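You operate a simulated robot arm through the tools that you are given. There is no shell and no other tool. Be economical: measure what you need, move in short steps, check, and stop when the job is done.

You run a simulated robot arm. Do the job below in one go: nothing can be reset, and whatever is moved stays where it is left.

## Task
Screw home the loose pins of the green and white shackles, then clamp the green one in the vice.

Only the result counts: the job must be done as asked and must still hold three seconds after the hand-in. Knocking over, shifting, dropping, spilling or breaking anything else fails it.

## Robot
A 5-joint arm with a two-finger parallel gripper, fixed in place. Base frame: the origin is at the foot of the arm, x ahead of it, y to its left, z up; the work surface is at about z = 0. Lengths are in m, angles in degrees, forces in N, time in s.
With the tool pointing down near the work surface it reaches from about 0.26 to 0.68 m from the base axis. Its first joint turns from -66.0 to 66.0 degrees. The tool tilts only in the upright plane through the base axis and itself; it spins freely about its own axis. Payload 2.9 kg.
Tool frame: the origin (TCP) lies between the finger pads and is the grasp point; the fingertips stand 0.03 m ahead of it; z points along the fingers, y is the line along which they close. The gripper opens to 0.11 m. The fingers are 0.02 m wide and 0.01 m thick; the gripper's body (0.048 by 0.112 m) begins 0.055 m behind the TCP.
Orientation is that of the tool frame in the base frame, as [roll, pitch, yaw] about the fixed x, y, z axes, in that order (R = Rz(yaw) Ry(pitch) Rx(roll)). With the fingers straight down and closing along the base's y, the tool's x points along the base's -x, its y along +y and its z along -z.

## Interface
- The arm moves only by the tool play_rows. Its argument "steps" is a list of rows, each a list of 6 numbers: the shift along the tool's x, y, z in m, then the turn, a rotation vector about the tool's x, y, z in degrees. In form: [[x, y, z, rx, ry, rz], ...]. A call has 1 to 8 rows; each row is the pose to reach, as a shift and turn from the pose commanded when the call began, along the tool's axes at that moment. "fingers" is the closure, from 0 (fully open) to 1 (shut), set as the call begins (left out, the last holds). Each row takes 0.2 s and may step no farther than 0.05 m and 8.6 degrees from the row before; otherwise, or with a gripper value out of range, the whole call is refused. A pose out of reach is approached as far as the arm can. The call stops where the force on the tool passes 40 N (or 10 N more than at its start, if that is more) or the arm is blocked; 0.2 s more then pass. Each finger travels about 0.108 m/s and halts on what it meets, pressing with about 45 N; the grip force reading is that of the motor and also rises with nothing between the fingers. The clock runs only during rows and for 0.2 s after the last one: add rows that repeat a pose to give the fingers time. It gives the time, the measured TCP pose, the force on the tool (base axes), the opening and the grip force at its end, in the units of the frame above (readings bear some noise), with the torque about the TCP (base axes, N m) and any sound that the robot's microphone picked up.
- Cameras (640 x 400 px; columns grow to the right, rows downward): "scene" is fixed at [0.0308, -0.4461, 0.605]; the picture's right is [0.83, -0.56, 0.00], its down [-0.30, -0.46, -0.84] and it looks along [0.46, 0.70, -0.55] (base axes); focal length 367 px, centre (320, 200). "wrist" rides on the gripper at [0.072, 0.017, -0.103] in the tool frame; the picture's right is [-0.23, 0.97, 0.00], its down [-0.76, -0.18, -0.62] and it looks along [-0.61, -0.14, 0.78] (tool axes); focal length 222 px, centre (320, 200). There is no depth. A picture from a camera that has moved, and an enlarged one, comes with that camera's place and axes in the base frame and with its lens.
- get_image(camera): a new picture of that camera. No time passes.
- inspect(camera, box): a new picture of the part [left, top, right, bottom] of that camera's present view, enlarged. No time passes.
- finish_job(): hands the job in; it is judged then, once.

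Go step by step. Nothing tells you positions but the pictures and the camera data: compare them with the known pose of the tool, close in by small moves and look again before you grip or let go. The budget is 120 turns and 64 pictures, counting those below and the enlarged ones. Unless the task says otherwise, let go and move clear before handing in, and close with one line.

The tools are called after "Request:" as name(argument=value, ...) on one line, values as JSON. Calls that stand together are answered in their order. play_rows: Moves the arm, as the interface text tells. Its arguments: {"type":"object","properties":{"steps":{"type":"array"},"fingers":{"type":"number"}},"required":["steps"]} The other tools are called the same way: get_image (camera) takes a picture; inspect (camera, box) takes an enlarged picture of a part of a camera's view; finish_job () hands the job in.

At the start:

```text
clock: 0.0
ee_pos: [0.3689, -0.054, 0.2538]
ee_rot: [-180.0, 0.1, 179.9]
contact_force: [-0.3, 0.4, 0.9]
torque: [-0.01, 0.0, 0.02]
grip_width: 0.1097
finger_force: 0.0
```

scene: 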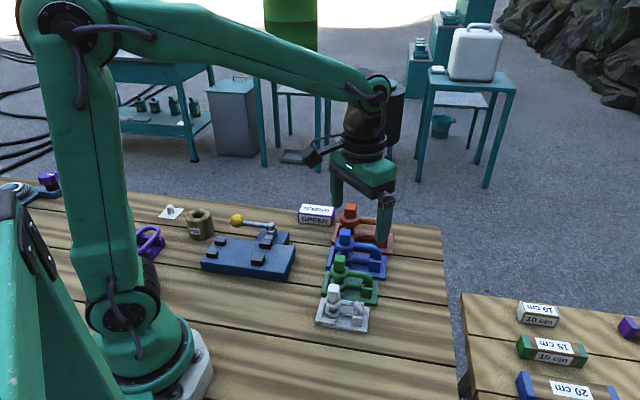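
wrist: 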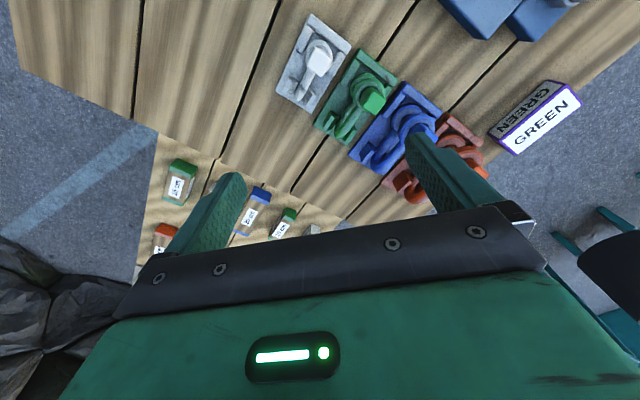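

I see four shackles (red, blue, green, white) in a row on bases, and a blue toggle-clamp-like vice to their left. I'll enlarge these areas first.

Request:
inspect(camera="scene", box=[290, 190, 410, 340])

Request:
inspect(camera="scene", box=[130, 190, 340, 290])

Request:
inspect(camera="wrist", box=[260, 0, 600, 210])

```text
2.67 times, centred on (350, 265) of scene
camera zoom: at [0.0308, -0.4461, 0.605], right [0.83, -0.56, 0.0], down [-0.3, -0.46, -0.84], along [0.46, 0.7, -0.55], focal length 978 px, centre (240, 27)
```

zoom: 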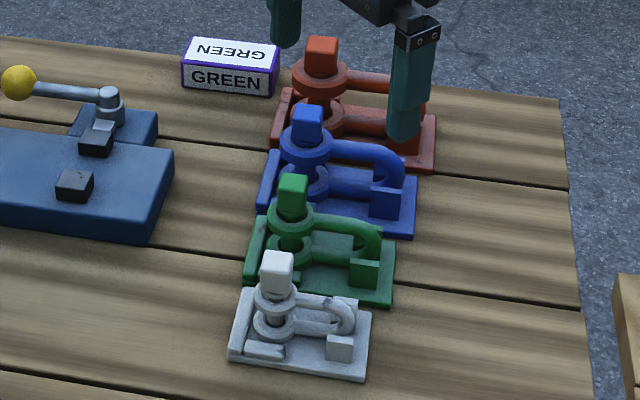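

```text
3.05 times, centred on (235, 240) of scene
camera zoom: at [0.0308, -0.4461, 0.605], right [0.83, -0.56, 0.0], down [-0.3, -0.46, -0.84], along [0.46, 0.7, -0.55], focal length 1118 px, centre (579, 78)
```

zoom: 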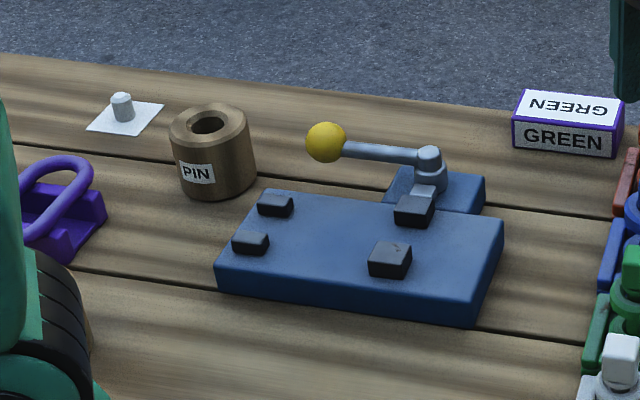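

```text
1.88 times, centred on (430, 105) of wrist
camera zoom: at [0.2959, -0.0379, 0.3567], right [0.23, 0.97, 0.0], down [0.76, -0.18, 0.62], along [0.61, -0.14, -0.78], focal length 418 px, centre (113, 379)
```

zoom: 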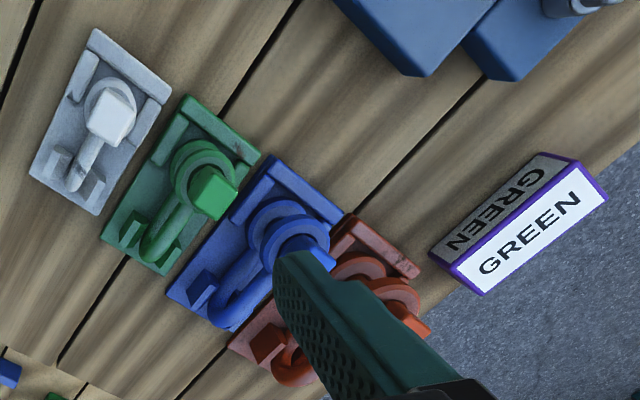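

The row is diagonal: white ≈(0.335,-0.04), green ≈(0.39,0.02). The vice nest is ≈(0.23,0.20). I'll lower for a closer look.

Request:
play_rows(steps=[[0.0, 0.015, 0.04, 0, 0, 0], [0.0, 0.03, 0.07, 0, 0, 0]])

Request:
get_image(camera="wrist")

```text
clock: 0.6
ee_pos: [0.3685, -0.0264, 0.1851]
ee_rot: [-180.0, 0.0, 180.0]
contact_force: [-0.3, -0.5, -0.2]
torque: [-0.05, -0.04, -0.02]
grip_width: 0.1101
finger_force: 0.1
```

```text
58 pictures are left
camera wrist: at [0.2971, -0.0089, 0.2874], right [0.23, 0.97, 0.0], down [0.76, -0.18, 0.62], along [0.61, -0.14, -0.78], focal length 222 px, centre (320, 200)
```

wrist: 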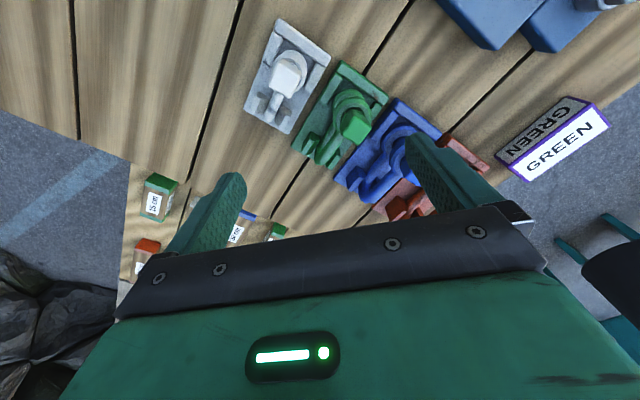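

Request:
inspect(camera="wrist", box=[230, 0, 400, 180])

```text
2.22 times, centred on (315, 90) of wrist
camera zoom: at [0.2971, -0.0089, 0.2874], right [0.23, 0.97, 0.0], down [0.76, -0.18, 0.62], along [0.61, -0.14, -0.78], focal length 494 px, centre (331, 444)
```

zoom: 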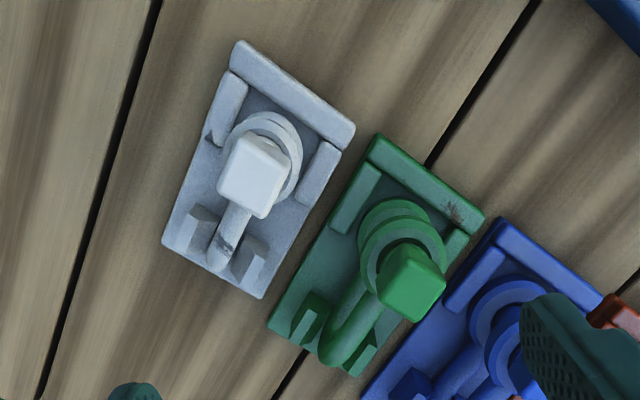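

Trays lie at -45° in the xy plane, the same as the vice. Next I'll look at the vice from above.

Request:
play_rows(steps=[[0, 0, -0.05, 0, 0, 0], [0.01, 0.045, -0.06, 0, 0, 0], [0.03, 0.09, -0.06, 0, 0, 0], [0.05, 0.13, -0.06, 0, 0, 0], [0.07, 0.17, -0.06, 0, 0, 0], [0.08, 0.19, -0.06, 0, 0, 0]])

Request:
get_image(camera="wrist")

```text
clock: 2.0
ee_pos: [0.2863, 0.1679, 0.2442]
ee_rot: [180.0, 0.1, -180.0]
contact_force: [1.4, -0.2, -0.2]
torque: [0.0, -0.03, 0.02]
grip_width: 0.1101
finger_force: 0.0
```

```text
56 pictures are left
camera wrist: at [0.2147, 0.1846, 0.3488], right [0.23, 0.97, 0.0], down [0.76, -0.18, 0.62], along [0.61, -0.14, -0.78], focal length 222 px, centre (320, 200)
```

wrist: 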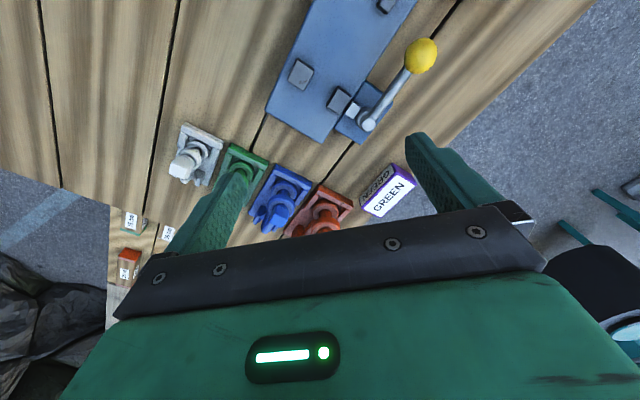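

Request:
inspect(camera="wrist", box=[250, 0, 450, 160])

```text
2.50 times, centred on (350, 80) of wrist
camera zoom: at [0.2147, 0.1846, 0.3488], right [0.23, 0.97, 0.0], down [0.76, -0.18, 0.62], along [0.61, -0.14, -0.78], focal length 555 px, centre (245, 500)
```

zoom: 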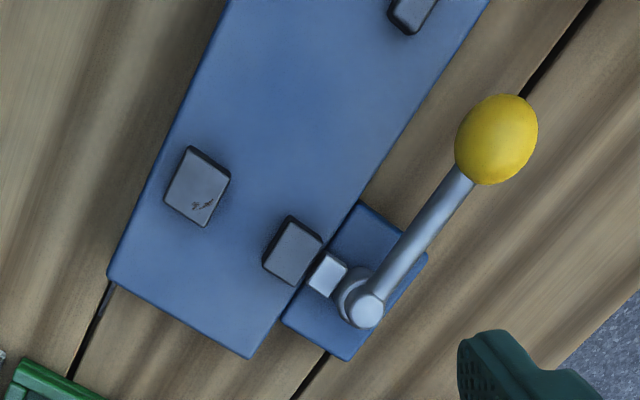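

The vice has two end jaws (C is pushed by the cam lever) and two rear posts. I'll spin the tool 45° and get the whole vice in view.

Request:
play_rows(steps=[[0.01, 0.005, -0.01, 0, 0, -8], [0.02, 0.01, -0.02, 0, 0, -16], [0.03, 0.015, -0.03, 0, 0, -24], [0.04, 0.02, -0.03, 0, 0, -32], [0.046, 0.03, -0.03, 0, 0, -40], [0.046, 0.03, -0.03, 0, 0, -45]])

Request:
get_image(camera="wrist")

```text
clock: 3.4
ee_pos: [0.2429, 0.1956, 0.2722]
ee_rot: [179.9, 0.1, -134.9]
contact_force: [0.5, -0.2, -0.8]
torque: [0.0, -0.02, 0.01]
grip_width: 0.11
finger_force: 0.0
```

```text
54 pictures are left
camera wrist: at [0.1789, 0.1559, 0.3763], right [-0.53, 0.85, 0.0], down [0.66, 0.41, 0.62], along [0.53, 0.33, -0.78], focal length 222 px, centre (320, 200)
```

wrist: 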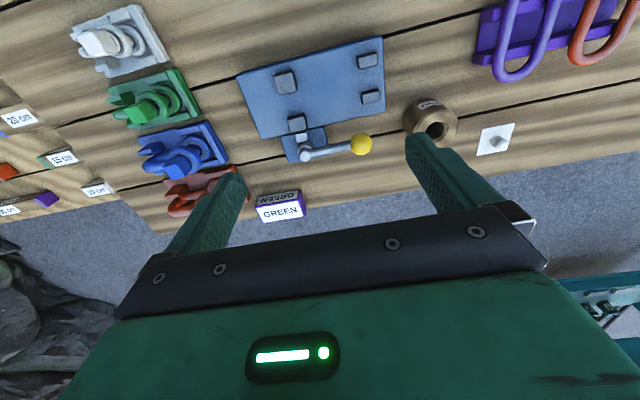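

Request:
inspect(camera="wrist", box=[230, 20, 400, 170])

Request:
inspect(camera="wrist", box=[60, 0, 240, 210])

Request:
inspect(camera="wrist", box=[390, 0, 640, 170])

```text
2.67 times, centred on (315, 95) of wrist
camera zoom: at [0.1789, 0.1559, 0.3763], right [-0.53, 0.85, 0.0], down [0.66, 0.41, 0.62], along [0.53, 0.33, -0.78], focal length 592 px, centre (333, 480)
```

zoom: 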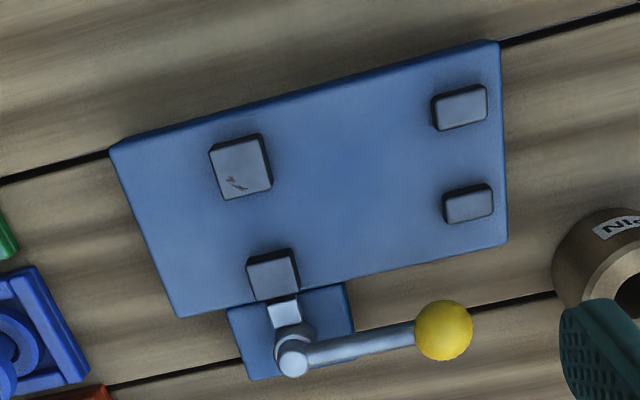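

```text
1.90 times, centred on (150, 105) of wrist
camera zoom: at [0.1789, 0.1559, 0.3763], right [-0.53, 0.85, 0.0], down [0.66, 0.41, 0.62], along [0.53, 0.33, -0.78], focal length 423 px, centre (644, 381)
```

zoom: 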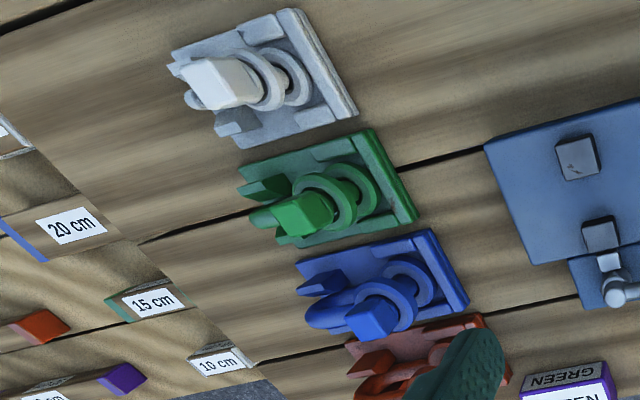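

```text
2.35 times, centred on (515, 85) of wrist
camera zoom: at [0.1789, 0.1559, 0.3763], right [-0.53, 0.85, 0.0], down [0.66, 0.41, 0.62], along [0.53, 0.33, -0.78], focal length 523 px, centre (-139, 471)
```

zoom: 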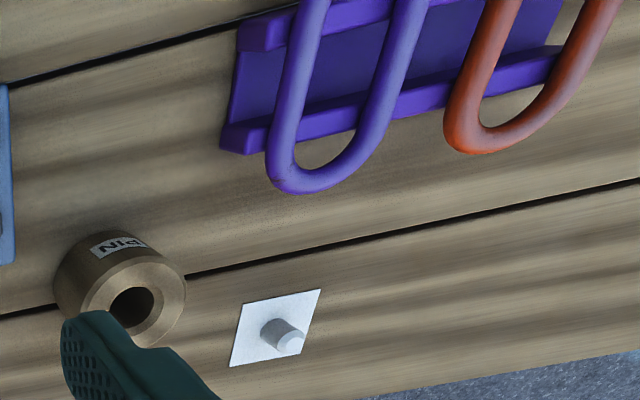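

The four tabletop posts and the lever are clear. I'll test jaw stroke later; first I go above the white shackle for a close look.

Request:
play_rows(steps=[[0.017, -0.039, 0.01, 0, 0, 0], [0.034, -0.078, 0.02, 0, 0, 0], [0.051, -0.117, 0.03, 0, 0, 0], [0.068, -0.156, 0.05, 0, 0, 0], [0.085, -0.195, 0.08, 0, 0, 0], [0.103, -0.233, 0.11, 0, 0, 0], [0.103, -0.233, 0.13, 0, 0, 0]])

Request:
get_image(camera="wrist")

Request:
inspect(camera="scene", box=[270, 230, 400, 340])

```text
refused: row 5 steps farther than a row can; nothing moved
```

```text
50 pictures are left
camera wrist: at [0.1789, 0.1559, 0.3763], right [-0.53, 0.85, 0.0], down [0.66, 0.41, 0.62], along [0.53, 0.33, -0.78], focal length 222 px, centre (320, 200)
```

wrist: 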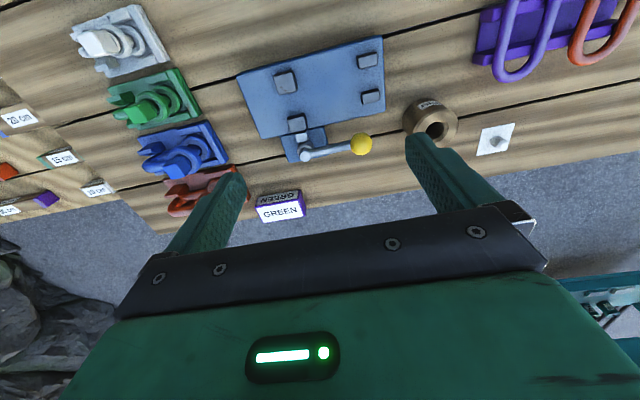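

```text
3.64 times, centred on (335, 285) of scene
camera zoom: at [0.0308, -0.4461, 0.605], right [0.83, -0.56, 0.0], down [-0.3, -0.46, -0.84], along [0.46, 0.7, -0.55], focal length 1334 px, centre (266, -109)
```

zoom: 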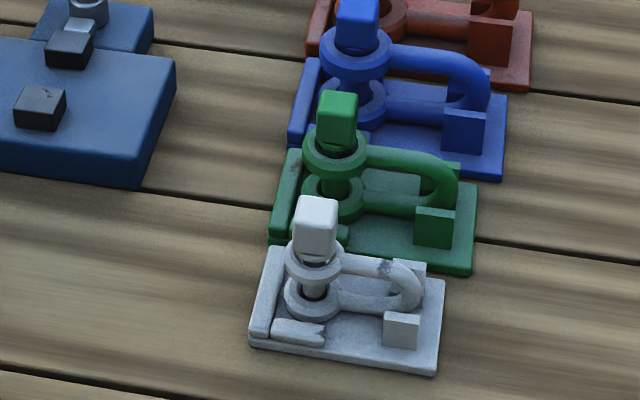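

Rows must be smaller; I'm resending the approach to white with shorter rows.

Request:
play_rows(steps=[[0.017, -0.039, 0.01, 0, 0, 0], [0.034, -0.078, 0.02, 0, 0, 0], [0.051, -0.117, 0.03, 0, 0, 0], [0.068, -0.156, 0.05, 0, 0, 0], [0.083, -0.19, 0.07, 0, 0, 0], [0.098, -0.22, 0.09, 0, 0, 0], [0.103, -0.233, 0.12, 0, 0, 0]])

Request:
get_image(camera="wrist")

```text
clock: 5.0
ee_pos: [0.3324, -0.04, 0.1532]
ee_rot: [180.0, 0.0, -134.9]
contact_force: [0.3, 0.0, -0.2]
torque: [0.01, 0.02, -0.01]
grip_width: 0.1101
finger_force: 0.1
```

```text
48 pictures are left
camera wrist: at [0.2691, -0.0792, 0.2565], right [-0.53, 0.85, 0.0], down [0.66, 0.41, 0.62], along [0.53, 0.33, -0.78], focal length 222 px, centre (320, 200)
```

wrist: 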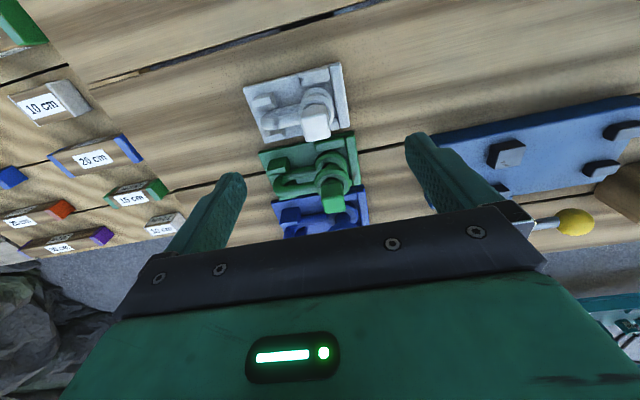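

Request:
inspect(camera="wrist", box=[235, 50, 375, 160])

Request:
inspect(camera="scene", box=[270, 200, 400, 340])

```text
3.64 times, centred on (305, 105) of wrist
camera zoom: at [0.2691, -0.0792, 0.2565], right [-0.53, 0.85, 0.0], down [0.66, 0.41, 0.62], along [0.53, 0.33, -0.78], focal length 808 px, centre (374, 546)
```

zoom: 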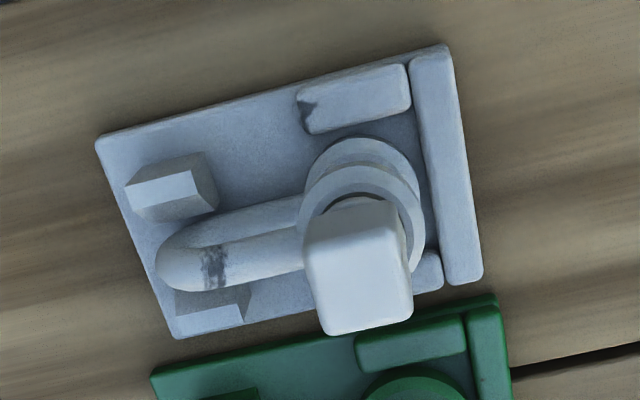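

```text
2.86 times, centred on (335, 270) of scene
camera zoom: at [0.0308, -0.4461, 0.605], right [0.83, -0.56, 0.0], down [-0.3, -0.46, -0.84], along [0.46, 0.7, -0.55], focal length 1048 px, centre (277, 0)
```

zoom: 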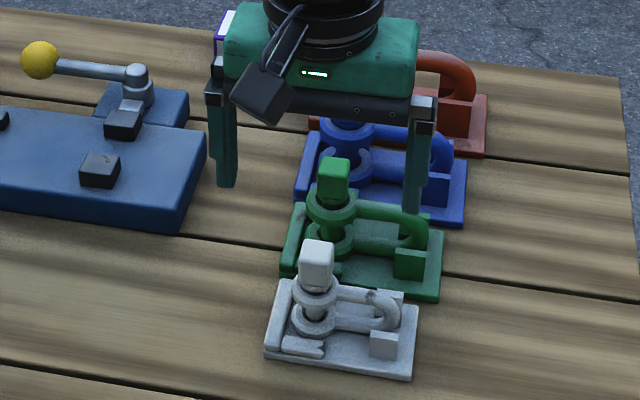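

White's pin head is square (~21 mm), top ≈ z 0.083, centre ≈(0.326,-0.0475), aligned with the tray within a few degrees. I'll pre-close to ~50 mm and lower above it.

Request:
play_rows(steps=[[0.0098, -0.0008, 0.0, 0, 0, 0], [0.0098, -0.0008, 0.02, 0, 0, 0], [0.0098, -0.0008, 0.035, 0, 0, 0]], fingers=0.5)

Request:
get_image(camera="wrist")

Request:
inspect(camera="scene", box=[270, 230, 400, 340])

```text
clock: 5.8
ee_pos: [0.3263, -0.0501, 0.1183]
ee_rot: [180.0, -0.1, -134.9]
contact_force: [-0.6, 0.1, 0.2]
torque: [-0.04, -0.02, 0.0]
grip_width: 0.0552
finger_force: 0.1
```

```text
45 pictures are left
camera wrist: at [0.2627, -0.0888, 0.2214], right [-0.53, 0.85, 0.0], down [0.66, 0.41, 0.62], along [0.53, 0.33, -0.78], focal length 222 px, centre (320, 200)
```

wrist: 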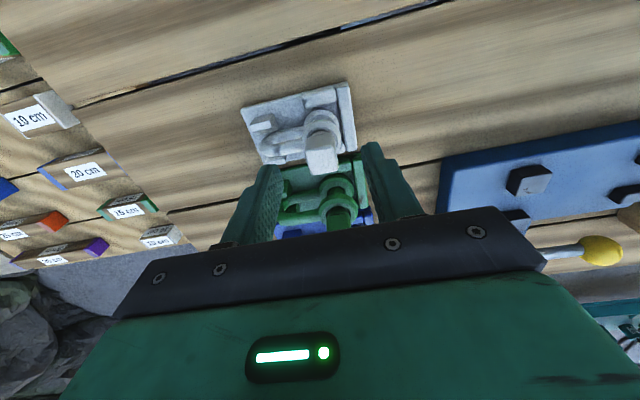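

```text
3.64 times, centred on (335, 285) of scene
camera zoom: at [0.0308, -0.4461, 0.605], right [0.83, -0.56, 0.0], down [-0.3, -0.46, -0.84], along [0.46, 0.7, -0.55], focal length 1334 px, centre (266, -109)
```

zoom: 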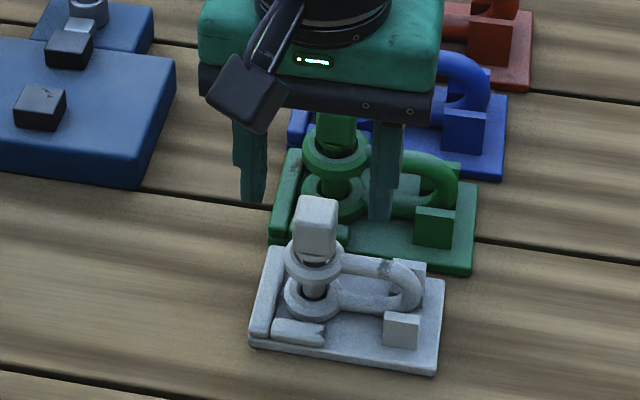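

The tool axis lines up with the head. Lowering to grip height.

Request:
play_rows(steps=[[0, 0, 0.015, 0, 0, 0], [0, 0, 0.028, 0, 0, 0], [0, 0, 0.038, 0, 0, 0]])

Request:
inspect(camera="scene", box=[270, 230, 400, 340])

Request:
get_image(camera="wrist")

```text
clock: 6.6
ee_pos: [0.3278, -0.0504, 0.0793]
ee_rot: [180.0, 0.0, -135.1]
contact_force: [-0.2, -0.2, 0.4]
torque: [0.03, -0.02, 0.0]
grip_width: 0.0548
finger_force: 0.1
```

```text
3.64 times, centred on (335, 285) of scene
camera zoom: at [0.0308, -0.4461, 0.605], right [0.83, -0.56, 0.0], down [-0.3, -0.46, -0.84], along [0.46, 0.7, -0.55], focal length 1334 px, centre (266, -109)
```

zoom: 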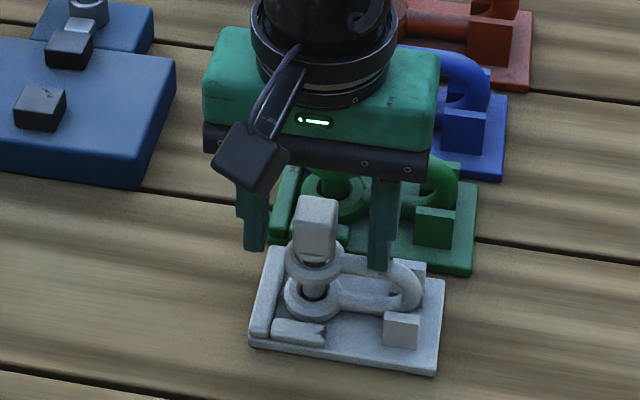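

```text
42 pictures are left
camera wrist: at [0.2643, -0.0884, 0.1829], right [-0.53, 0.85, 0.0], down [0.66, 0.41, 0.62], along [0.53, 0.33, -0.78], focal length 222 px, centre (320, 200)
```

wrist: 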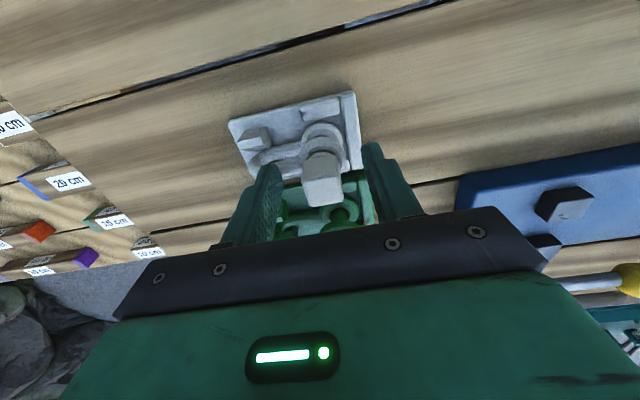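

Aligned. Lowering a touch and closing on the head.

Request:
play_rows(steps=[[0, 0, 0.004, 0, 0, 0], [0, 0, 0.004, 0, 0, 0], [0, 0, 0.004, 0, 0, 0]], fingers=1.0)

```text
clock: 7.1
ee_pos: [0.3299, -0.0503, 0.0778]
ee_rot: [-179.8, 0.1, -135.0]
contact_force: [-1.3, -1.2, 4.4]
torque: [-0.04, 0.18, 0.02]
grip_width: 0.0267
finger_force: 45.2
stopped in row 2: the force on the tool passed its limit at 47 N (the readings are from after the stop); the commanded pose is now the measured one
```

Request:
play_rows(steps=[[0, 0, 0, 0, 0, 0], [0, 0, 0, 0, 0, 0]])

Request:
inspect(camera="wrist", box=[220, 80, 420, 230])

Request:
inspect(camera="scene", box=[280, 230, 390, 340])

```text
clock: 7.7
ee_pos: [0.329, -0.0506, 0.0793]
ee_rot: [-179.9, 0.2, -135.0]
contact_force: [-1.0, -0.5, 8.0]
torque: [0.0, 0.23, 0.03]
grip_width: 0.0264
finger_force: 45.2
```

```text
2.67 times, centred on (320, 155) of wrist
camera zoom: at [0.2659, -0.0889, 0.182], right [-0.53, 0.85, 0.0], down [0.66, 0.41, 0.63], along [0.53, 0.33, -0.78], focal length 592 px, centre (320, 320)
```

zoom: 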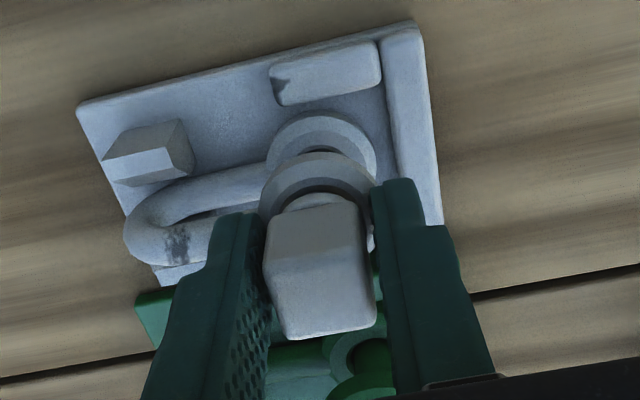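

```text
3.64 times, centred on (335, 285) of scene
camera zoom: at [0.0308, -0.4461, 0.605], right [0.83, -0.56, 0.0], down [-0.3, -0.46, -0.84], along [0.46, 0.7, -0.55], focal length 1334 px, centre (266, -109)
```

zoom: 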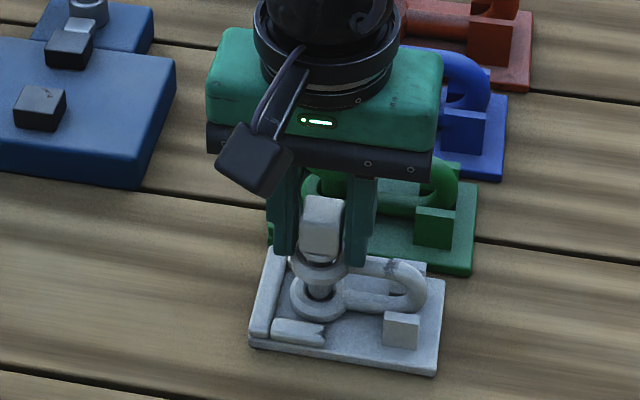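

Gripped at 26 mm. Now a test turn clockwise.

Request:
play_rows(steps=[[0, 0, 0, 0, 0, 8], [0, 0, 0, 0, 0, 16], [0, 0, 0, 0, 0, 24], [0, 0, 0, 0, 0, 32], [0, 0, 0, 0, 0, 40], [0, 0, 0, 0, 0, 48], [0, 0, 0, 0, 0, 56], [0, 0, 0, 0, 0, 64]])

Request:
inspect(camera="scene", box=[280, 230, 390, 340])

```text
clock: 9.5
ee_pos: [0.3296, -0.0504, 0.0789]
ee_rot: [179.8, 0.3, 161.1]
contact_force: [2.3, 6.4, 11.6]
torque: [0.3, 0.03, 0.41]
grip_width: 0.0266
finger_force: 44.9
```

```text
3.64 times, centred on (335, 285) of scene
camera zoom: at [0.0308, -0.4461, 0.605], right [0.83, -0.56, 0.0], down [-0.3, -0.46, -0.84], along [0.46, 0.7, -0.55], focal length 1334 px, centre (266, -109)
```

zoom: 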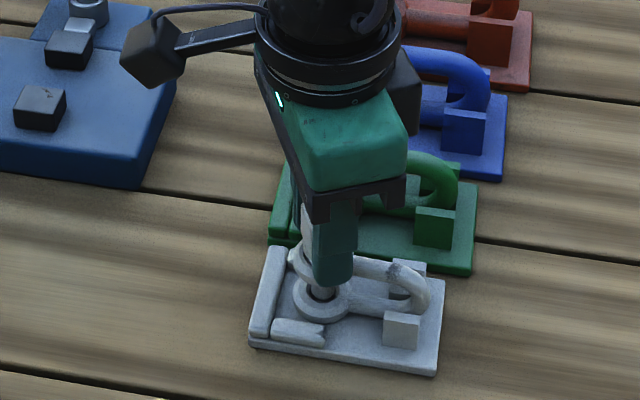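

Request:
play_rows(steps=[[0, 0, 0, 0, 0, 8], [0, 0, 0, 0, 0, 16], [0, 0, 0, 0, 0, 24], [0, 0, 0, 0, 0, 32], [0, 0, 0, 0, 0, 40], [0, 0, 0, 0, 0, 48], [0, 0, 0, 0, 0, 56], [0, 0, 0, 0, 0, 64]])

```text
clock: 11.3
ee_pos: [0.329, -0.0506, 0.079]
ee_rot: [179.9, 0.0, 96.8]
contact_force: [8.9, 8.2, 4.7]
torque: [0.4, -0.52, 0.6]
grip_width: 0.0269
finger_force: 44.9
```

Request:
inspect(camera="scene", box=[280, 230, 390, 340])

Request:
get_image(camera="wrist")

```text
3.64 times, centred on (335, 285) of scene
camera zoom: at [0.0308, -0.4461, 0.605], right [0.83, -0.56, 0.0], down [-0.3, -0.46, -0.84], along [0.46, 0.7, -0.55], focal length 1334 px, centre (266, -109)
```

zoom: 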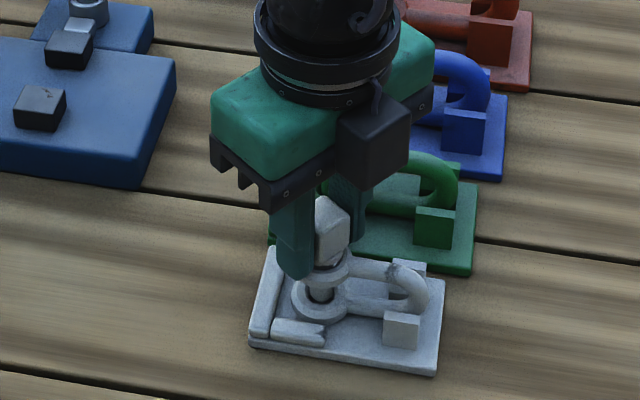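

```text
37 pictures are left
camera wrist: at [0.3371, 0.0245, 0.1823], right [0.99, -0.11, 0.0], down [-0.09, -0.78, 0.62], along [-0.06, -0.62, -0.78], focal length 222 px, centre (320, 200)
```

wrist: 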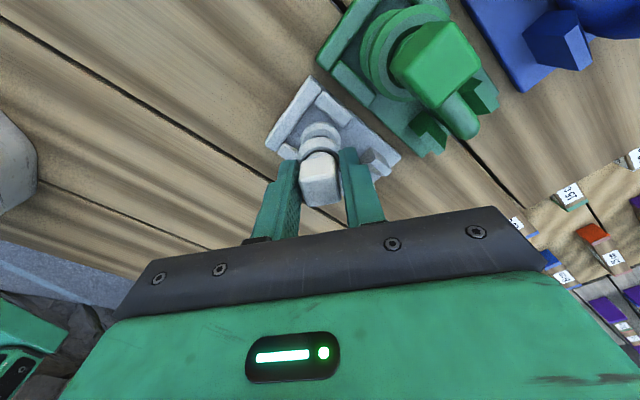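

The head turns with the tool while the shackle stays. Continuing.

Request:
play_rows(steps=[[0, 0, 0, 0, 0, 8.5], [0, 0, 0, 0, 0, 17], [0, 0, 0, 0, 0, 25.5], [0, 0, 0, 0, 0, 34], [0, 0, 0, 0, 0, 42.5], [0, 0, 0, 0, 0, 51], [0, 0, 0, 0, 0, 59.5], [0, 0, 0, 0, 0, 68]])

```text
clock: 13.1
ee_pos: [0.33, -0.0509, 0.0786]
ee_rot: [179.7, -0.2, 29.0]
contact_force: [7.4, 9.0, 21.8]
torque: [0.4, -0.15, 0.9]
grip_width: 0.0261
finger_force: 44.8
```

Request:
inspect(camera="scene", box=[280, 230, 390, 340])

Request:
inspect(camera="wrist", box=[220, 80, 420, 230])

```text
3.64 times, centred on (335, 285) of scene
camera zoom: at [0.0307, -0.4461, 0.605], right [0.83, -0.56, 0.0], down [-0.3, -0.46, -0.84], along [0.46, 0.7, -0.55], focal length 1334 px, centre (266, -109)
```

zoom: 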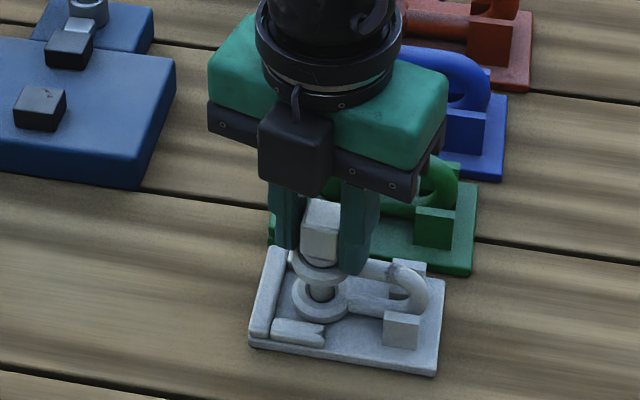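

```text
2.67 times, centred on (320, 155) of wrist
camera zoom: at [0.4009, -0.0301, 0.1826], right [0.27, -0.96, 0.0], down [-0.76, -0.21, 0.62], along [-0.6, -0.17, -0.79], focal length 592 px, centre (320, 320)
```

zoom: 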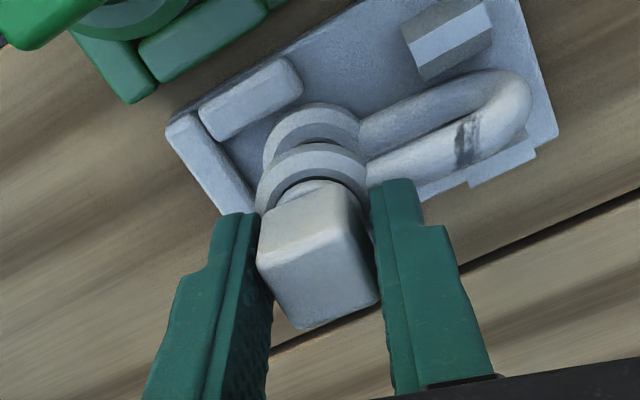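

The tips were pinching the chamfered eye rather than the head (width 26 mm vs 21 mm head). I'll open, rise 9 mm, back off ~18°, and re-grip only the head.

Request:
play_rows(steps=[[0, 0, -0.002, 0, 0, 0], [0, 0, -0.006, 0, 0, -6], [0, 0, -0.009, 0, 0, -12], [0, 0, -0.009, 0, 0, -18]], fingers=0.6)

Request:
inspect(camera="wrist", box=[220, 80, 420, 230])

```text
clock: 14.1
ee_pos: [0.328, -0.0506, 0.0869]
ee_rot: [179.9, -0.1, 47.2]
contact_force: [0.3, -0.1, 0.5]
torque: [0.02, 0.02, -0.02]
grip_width: 0.0441
finger_force: 0.1
```

```text
2.67 times, centred on (320, 155) of wrist
camera zoom: at [0.3893, -0.0088, 0.1913], right [0.56, -0.83, 0.0], down [-0.65, -0.44, 0.62], along [-0.51, -0.35, -0.78], focal length 592 px, centre (320, 320)
```

zoom: 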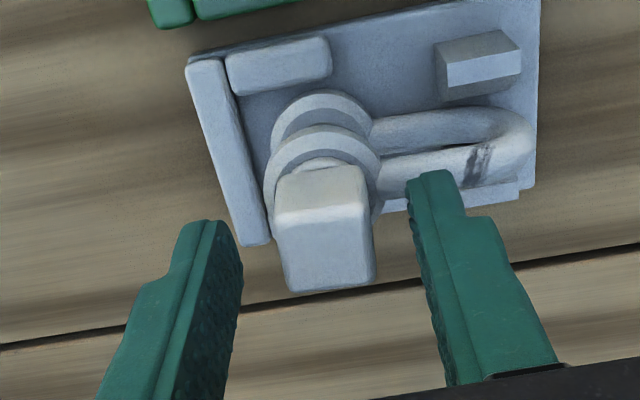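

Request:
play_rows(steps=[[0, 0, 0, 0, 0, 0], [0, 0, 0, 0, 0, 0]], fingers=1.0)

Request:
inspect(camera="wrist", box=[220, 80, 420, 230])

```text
clock: 14.7
ee_pos: [0.3282, -0.0511, 0.0871]
ee_rot: [179.8, -0.1, 47.0]
contact_force: [-0.5, 0.7, 0.2]
torque: [0.05, 0.07, -0.02]
grip_width: 0.0207
finger_force: 44.7
```

```text
2.67 times, centred on (320, 155) of wrist
camera zoom: at [0.3895, -0.0089, 0.1915], right [0.56, -0.83, 0.0], down [-0.65, -0.44, 0.62], along [-0.51, -0.35, -0.78], focal length 592 px, centre (320, 320)
```

zoom: 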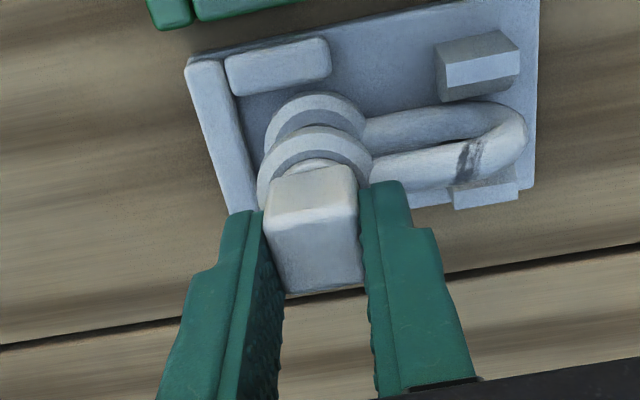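

Clean grip on the head: 20.7 mm. Turning clockwise.

Request:
play_rows(steps=[[0, 0, 0, 0, 0, 8.5], [0, 0, 0, 0, 0, 17], [0, 0, 0, 0, 0, 25.5], [0, 0, 0, 0, 0, 34], [0, 0, 0, 0, 0, 42.5], [0, 0, 0, 0, 0, 51], [0, 0, 0, 0, 0, 59.5], [0, 0, 0, 0, 0, 68]])

```text
clock: 15.9
ee_pos: [0.327, -0.0495, 0.0879]
ee_rot: [-179.9, 0.3, 7.1]
contact_force: [-3.9, -1.6, 4.7]
torque: [-0.28, -0.03, 1.22]
grip_width: 0.027
finger_force: 45.3
stopped in row 5: the force on the tool passed its limit at 44 N (the readings are from after the stop); the commanded pose is now the measured one
```

Request:
inspect(camera="wrist", box=[220, 80, 420, 230])

Request:
inspect(camera="scene", box=[280, 230, 390, 340])

```text
2.67 times, centred on (320, 155) of wrist
camera zoom: at [0.4015, -0.0568, 0.1906], right [-0.11, -0.99, 0.0], down [-0.77, 0.08, 0.63], along [-0.62, 0.07, -0.78], focal length 592 px, centre (320, 320)
```

zoom: 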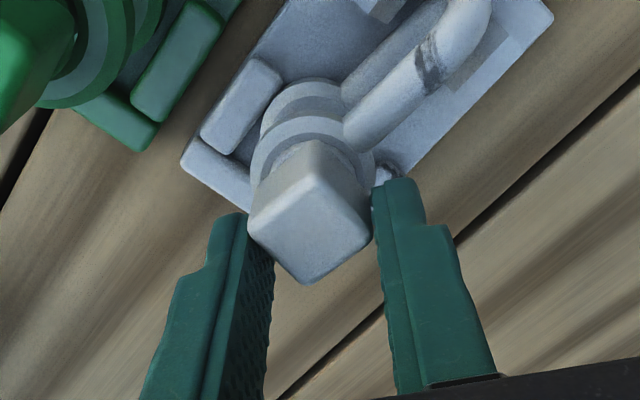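

```text
3.64 times, centred on (335, 285) of scene
camera zoom: at [0.0308, -0.4461, 0.605], right [0.83, -0.56, 0.0], down [-0.3, -0.46, -0.84], along [0.46, 0.7, -0.55], focal length 1334 px, centre (266, -109)
```

zoom: 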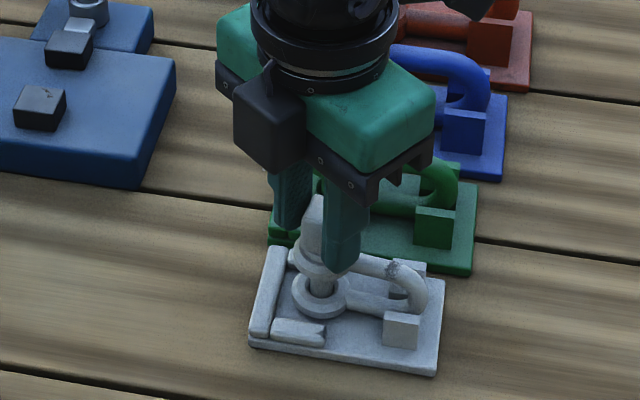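

The head turned roughly 20° more then resisted and slipped. I'll release, lift a bit and look closely at how the head sits versus blue's.

Request:
play_rows(steps=[[0, 0, 0, 0, 0, -8], [0, 0, -0.01, 0, 0, -16], [0, 0, -0.04, 0, 0, -20], [0.0, 0, -0.06, 0, 0, -24], [0.03, 0, -0.07, 0, 0, -24]], fingers=0.6)

Request:
inspect(camera="scene", box=[305, 240, 355, 305])

Request:
inspect(camera="wrist", box=[200, 0, 440, 180])

```text
clock: 17.1
ee_pos: [0.3581, -0.0466, 0.1579]
ee_rot: [-179.8, 0.2, 31.0]
contact_force: [-0.7, -0.1, 0.7]
torque: [0.0, 0.01, 0.03]
grip_width: 0.0444
finger_force: 0.0
```

```text
6.15 times, centred on (330, 272) of scene
camera zoom: at [0.0308, -0.4461, 0.605], right [0.83, -0.56, 0.0], down [-0.3, -0.46, -0.84], along [0.46, 0.7, -0.55], focal length 2258 px, centre (258, -246)
```

zoom: 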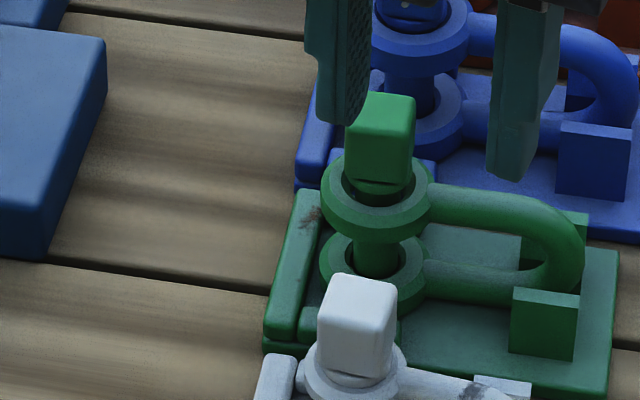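

```text
2.22 times, centred on (320, 90) of wrist
camera zoom: at [0.4289, -0.0235, 0.262], right [0.31, -0.95, 0.0], down [-0.74, -0.24, 0.63], along [-0.6, -0.19, -0.78], focal length 494 px, centre (320, 444)
```

zoom: 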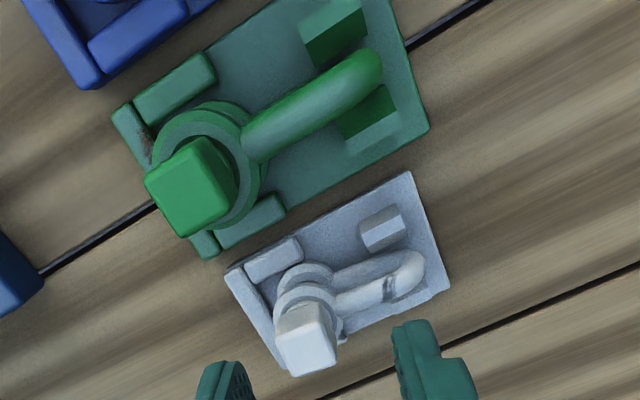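

Request:
inspect(camera="scene", box=[305, 270, 365, 310])

Request:
inspect(camera="scene", box=[320, 195, 400, 260])

```text
10.00 times, centred on (335, 290) of scene
camera zoom: at [0.0308, -0.4461, 0.605], right [0.83, -0.56, 0.0], down [-0.3, -0.46, -0.84], along [0.46, 0.7, -0.55], focal length 3669 px, centre (170, -700)
```

zoom: 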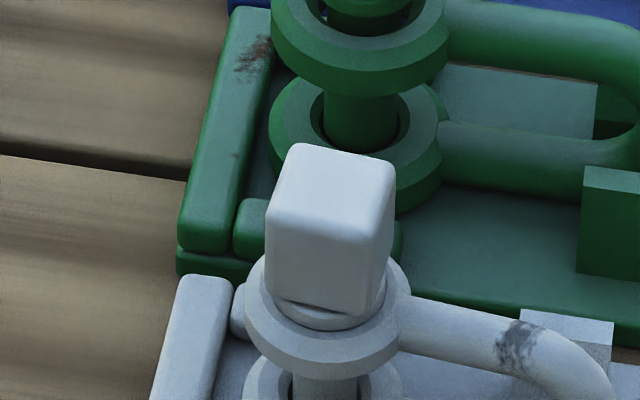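

```text
6.15 times, centred on (360, 228) of scene
camera zoom: at [0.0308, -0.4461, 0.605], right [0.83, -0.56, 0.0], down [-0.3, -0.46, -0.84], along [0.46, 0.7, -0.55], focal length 2258 px, centre (74, 31)
```

zoom: 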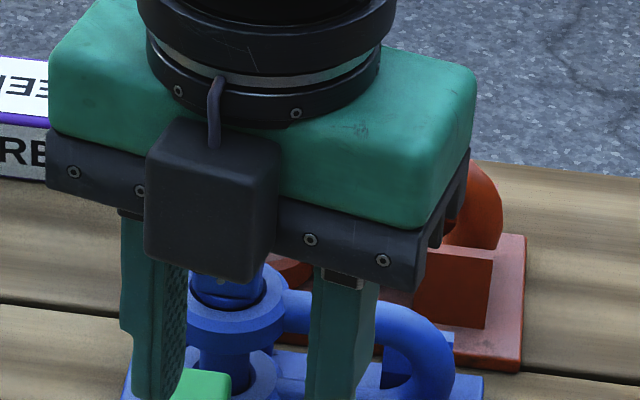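

White's collar now looks seated on the eye with no dark gap. I'll verify with one more flush grip and tightening twist.

Request:
play_rows(steps=[[-0.0277, -0.0121, 0.0, 0, 0, -8], [-0.0277, -0.0121, 0.04, 0, 0, -11], [-0.0277, -0.0121, 0.071, 0, 0, -11], [-0.0277, -0.0121, 0.071, 0, 0, -11]])

Request:
inspect(camera="wrist", box=[220, 80, 420, 230])

```text
clock: 18.1
ee_pos: [0.3296, -0.0483, 0.0833]
ee_rot: [-179.8, 0.2, 42.1]
contact_force: [0.3, 0.8, 0.2]
torque: [0.01, -0.01, 0.01]
grip_width: 0.044
finger_force: 0.1
```

```text
2.67 times, centred on (320, 155) of wrist
camera zoom: at [0.3949, -0.011, 0.188], right [0.48, -0.88, 0.0], down [-0.68, -0.38, 0.63], along [-0.55, -0.3, -0.78], focal length 592 px, centre (320, 320)
```

zoom: 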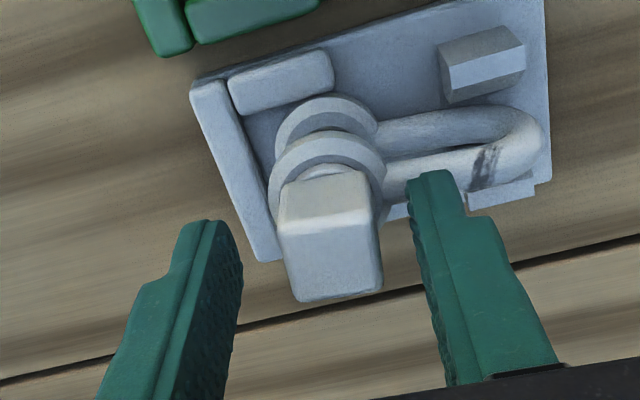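

Request:
play_rows(steps=[[0, 0, -0.003, 0, 0, 0], [0, 0, -0.003, 0, 0, 0], [0, 0, -0.003, 0, 0, 0]], fingers=1.0)

Request:
play_rows(steps=[[0, 0, 0, 0, 0, 4], [0, 0, 0, 0, 0, 8], [0, 0, 0, 0, 0, 12], [0, 0, 0, 0, 0, 16]])

```text
clock: 18.9
ee_pos: [0.3283, -0.0497, 0.0873]
ee_rot: [-179.8, 0.2, 41.9]
contact_force: [0.2, 0.0, -1.9]
torque: [0.01, 0.01, -0.01]
grip_width: 0.0206
finger_force: 45.2
```

```text
clock: 19.9
ee_pos: [0.3273, -0.0489, 0.0879]
ee_rot: [-179.8, 0.2, 26.1]
contact_force: [6.1, 15.5, -1.5]
torque: [0.96, -0.36, 1.15]
grip_width: 0.0236
finger_force: 45.4
```

White resists firmly at ~1.15 N·m: it's home. Now release and move above green's head ≈(0.380,0.006, top 0.086).

Request:
play_rows(steps=[[0, 0, 0, 0, 0, -8], [0, 0, -0.01, 0, 0, -16], [0, 0, -0.04, 0, 0, -19], [0.0, 0, -0.065, 0, 0, -19], [0.04, -0.013, -0.065, 0, 0, -19], [0.0719, -0.0261, -0.065, 0, 0, -19], [0.0719, -0.0261, -0.05, 0, 0, -19]], fingers=0.5)

Request:
get_image(camera="wrist")

```text
clock: 21.5
ee_pos: [0.3828, 0.0041, 0.1385]
ee_rot: [-179.8, 0.2, 45.0]
contact_force: [0.3, 0.1, 0.2]
torque: [-0.01, 0.02, 0.03]
grip_width: 0.0549
finger_force: 0.1
```

```text
25 pictures are left
camera wrist: at [0.4461, 0.0442, 0.2417], right [0.53, -0.85, 0.0], down [-0.66, -0.41, 0.63], along [-0.53, -0.33, -0.78], focal length 222 px, centre (320, 200)
```

wrist: 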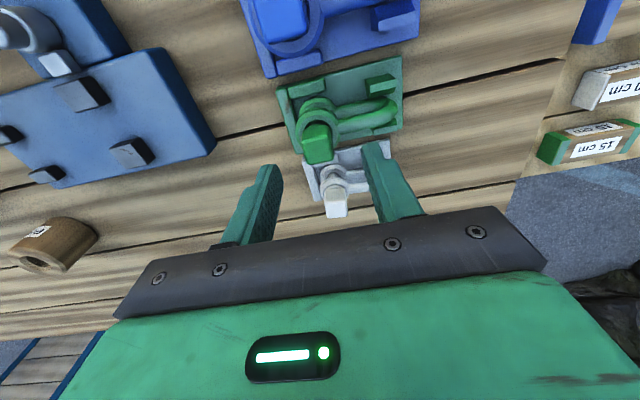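

Request:
play_rows(steps=[[0, -0.001, 0.02, 0, 0, 0], [0, -0.001, 0.035, 0, 0, 0], [0, -0.001, 0.047, 0, 0, 0]])

Request:
inspect(camera="wrist", box=[220, 80, 420, 230])

```text
clock: 22.3
ee_pos: [0.3805, 0.0061, 0.0914]
ee_rot: [-179.8, 0.1, 45.0]
contact_force: [0.6, 0.0, 0.0]
torque: [0.0, -0.02, 0.03]
grip_width: 0.0548
finger_force: 0.0
```

```text
2.67 times, centred on (320, 155) of wrist
camera zoom: at [0.4448, 0.0463, 0.1947], right [0.53, -0.85, 0.0], down [-0.66, -0.41, 0.63], along [-0.53, -0.33, -0.78], focal length 592 px, centre (320, 320)
```

zoom: 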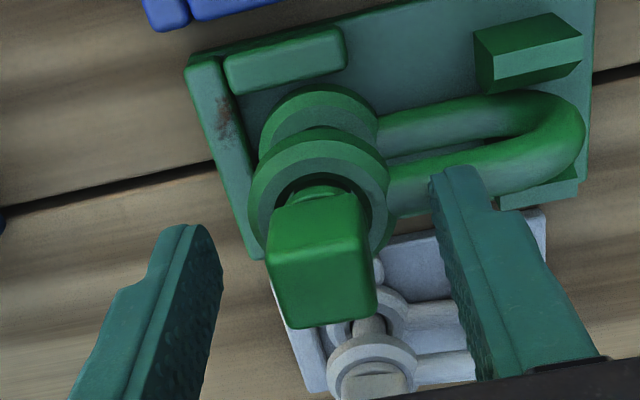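

Green's head is centred and aligned. Closing.

Request:
play_rows(steps=[[0, 0, 0, 0, 0, 0], [0, 0, 0, 0, 0, 0], [0, 0, 0, 0, 0, 0]], fingers=1.0)

Request:
play_rows(steps=[[0, 0, 0, 0, 0, 8.5], [0, 0, 0, 0, 0, 17], [0, 0, 0, 0, 0, 25.5], [0, 0, 0, 0, 0, 34], [0, 0, 0, 0, 0, 42.5], [0, 0, 0, 0, 0, 51], [0, 0, 0, 0, 0, 59.5], [0, 0, 0, 0, 0, 68]])

```text
clock: 23.1
ee_pos: [0.381, 0.0063, 0.0919]
ee_rot: [-179.8, 0.1, 44.8]
contact_force: [1.6, -0.1, 0.1]
torque: [-0.04, -0.02, 0.0]
grip_width: 0.027
finger_force: 45.1
```

```text
clock: 24.3
ee_pos: [0.3848, -0.0288, 0.0976]
ee_rot: [179.9, -0.9, 3.1]
contact_force: [4.7, 19.3, 4.4]
torque: [1.2, -0.15, 0.12]
grip_width: 0.0302
finger_force: 45.5
out of reach, approached as far as the arm can: row 5, 6
stopped in row 6: the force on the tool passed its limit at 101 N (the readings are from after the stop); the commanded pose is now the measured one
```

The spin hit a limit near yaw ~5° and the arm lurched. I must check what moved.

Request:
get_image(camera="scene")

Request:
inspect(camera="scene", box=[280, 220, 400, 340])

```text
23 pictures are left
```

scene: 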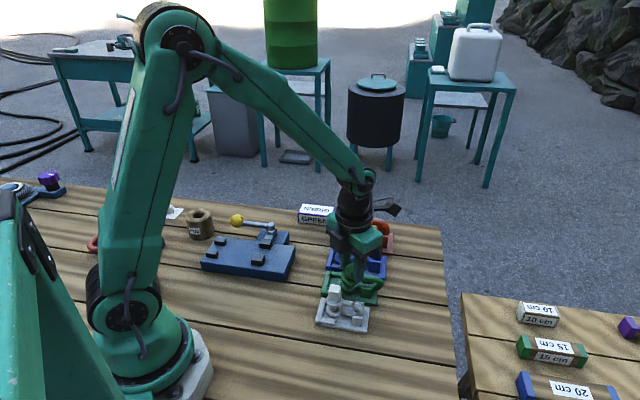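

```text
3.33 times, centred on (340, 280) of scene
camera zoom: at [0.0308, -0.446, 0.605], right [0.83, -0.56, 0.0], down [-0.3, -0.46, -0.84], along [0.46, 0.7, -0.55], focal length 1223 px, centre (253, -67)
```

zoom: 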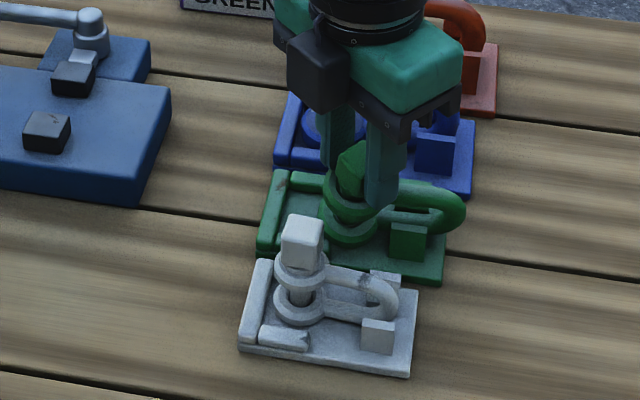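

Green's shackle was dragged partly out of its cradle but is upright; the neighbours look untouched. I'll release, rise and look before fixing it, and from now on stay well off the spin limit.

Request:
play_rows(steps=[[0, 0, 0, 0, 0, 0], [0, 0, 0, 0, 0, 0], [0, 0, -0.02, 0, 0, -5], [0, 0, -0.05, 0, 0, -13], [0, 0, -0.08, 0, 0, -21]], fingers=0.5)

Request:
get_image(camera="wrist")

Request:
inspect(camera="scene", box=[290, 210, 400, 340])

```text
clock: 25.5
ee_pos: [0.3847, -0.0309, 0.1771]
ee_rot: [179.6, -0.7, 24.0]
contact_force: [0.0, 0.6, 0.1]
torque: [-0.03, -0.01, -0.01]
grip_width: 0.0549
finger_force: 0.1
```

```text
21 pictures are left
camera wrist: at [0.455, -0.0165, 0.2813], right [0.19, -0.98, 0.0], down [-0.78, -0.15, 0.61], along [-0.6, -0.12, -0.79], focal length 222 px, centre (320, 200)
```

wrist: 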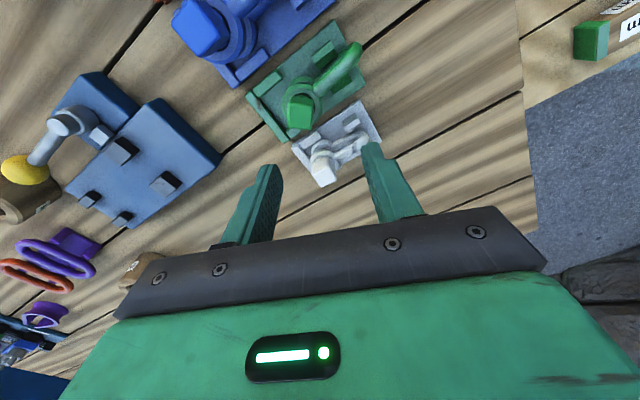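

```text
3.08 times, centred on (345, 275) of scene
camera zoom: at [0.0308, -0.4461, 0.605], right [0.83, -0.56, 0.0], down [-0.3, -0.46, -0.84], along [0.46, 0.7, -0.55], focal length 1129 px, centre (243, -31)
```

zoom: 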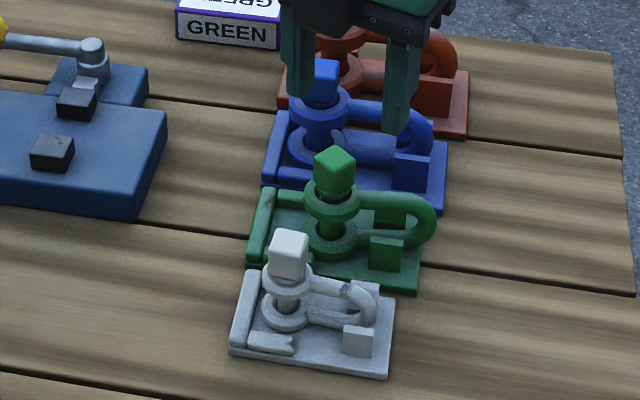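

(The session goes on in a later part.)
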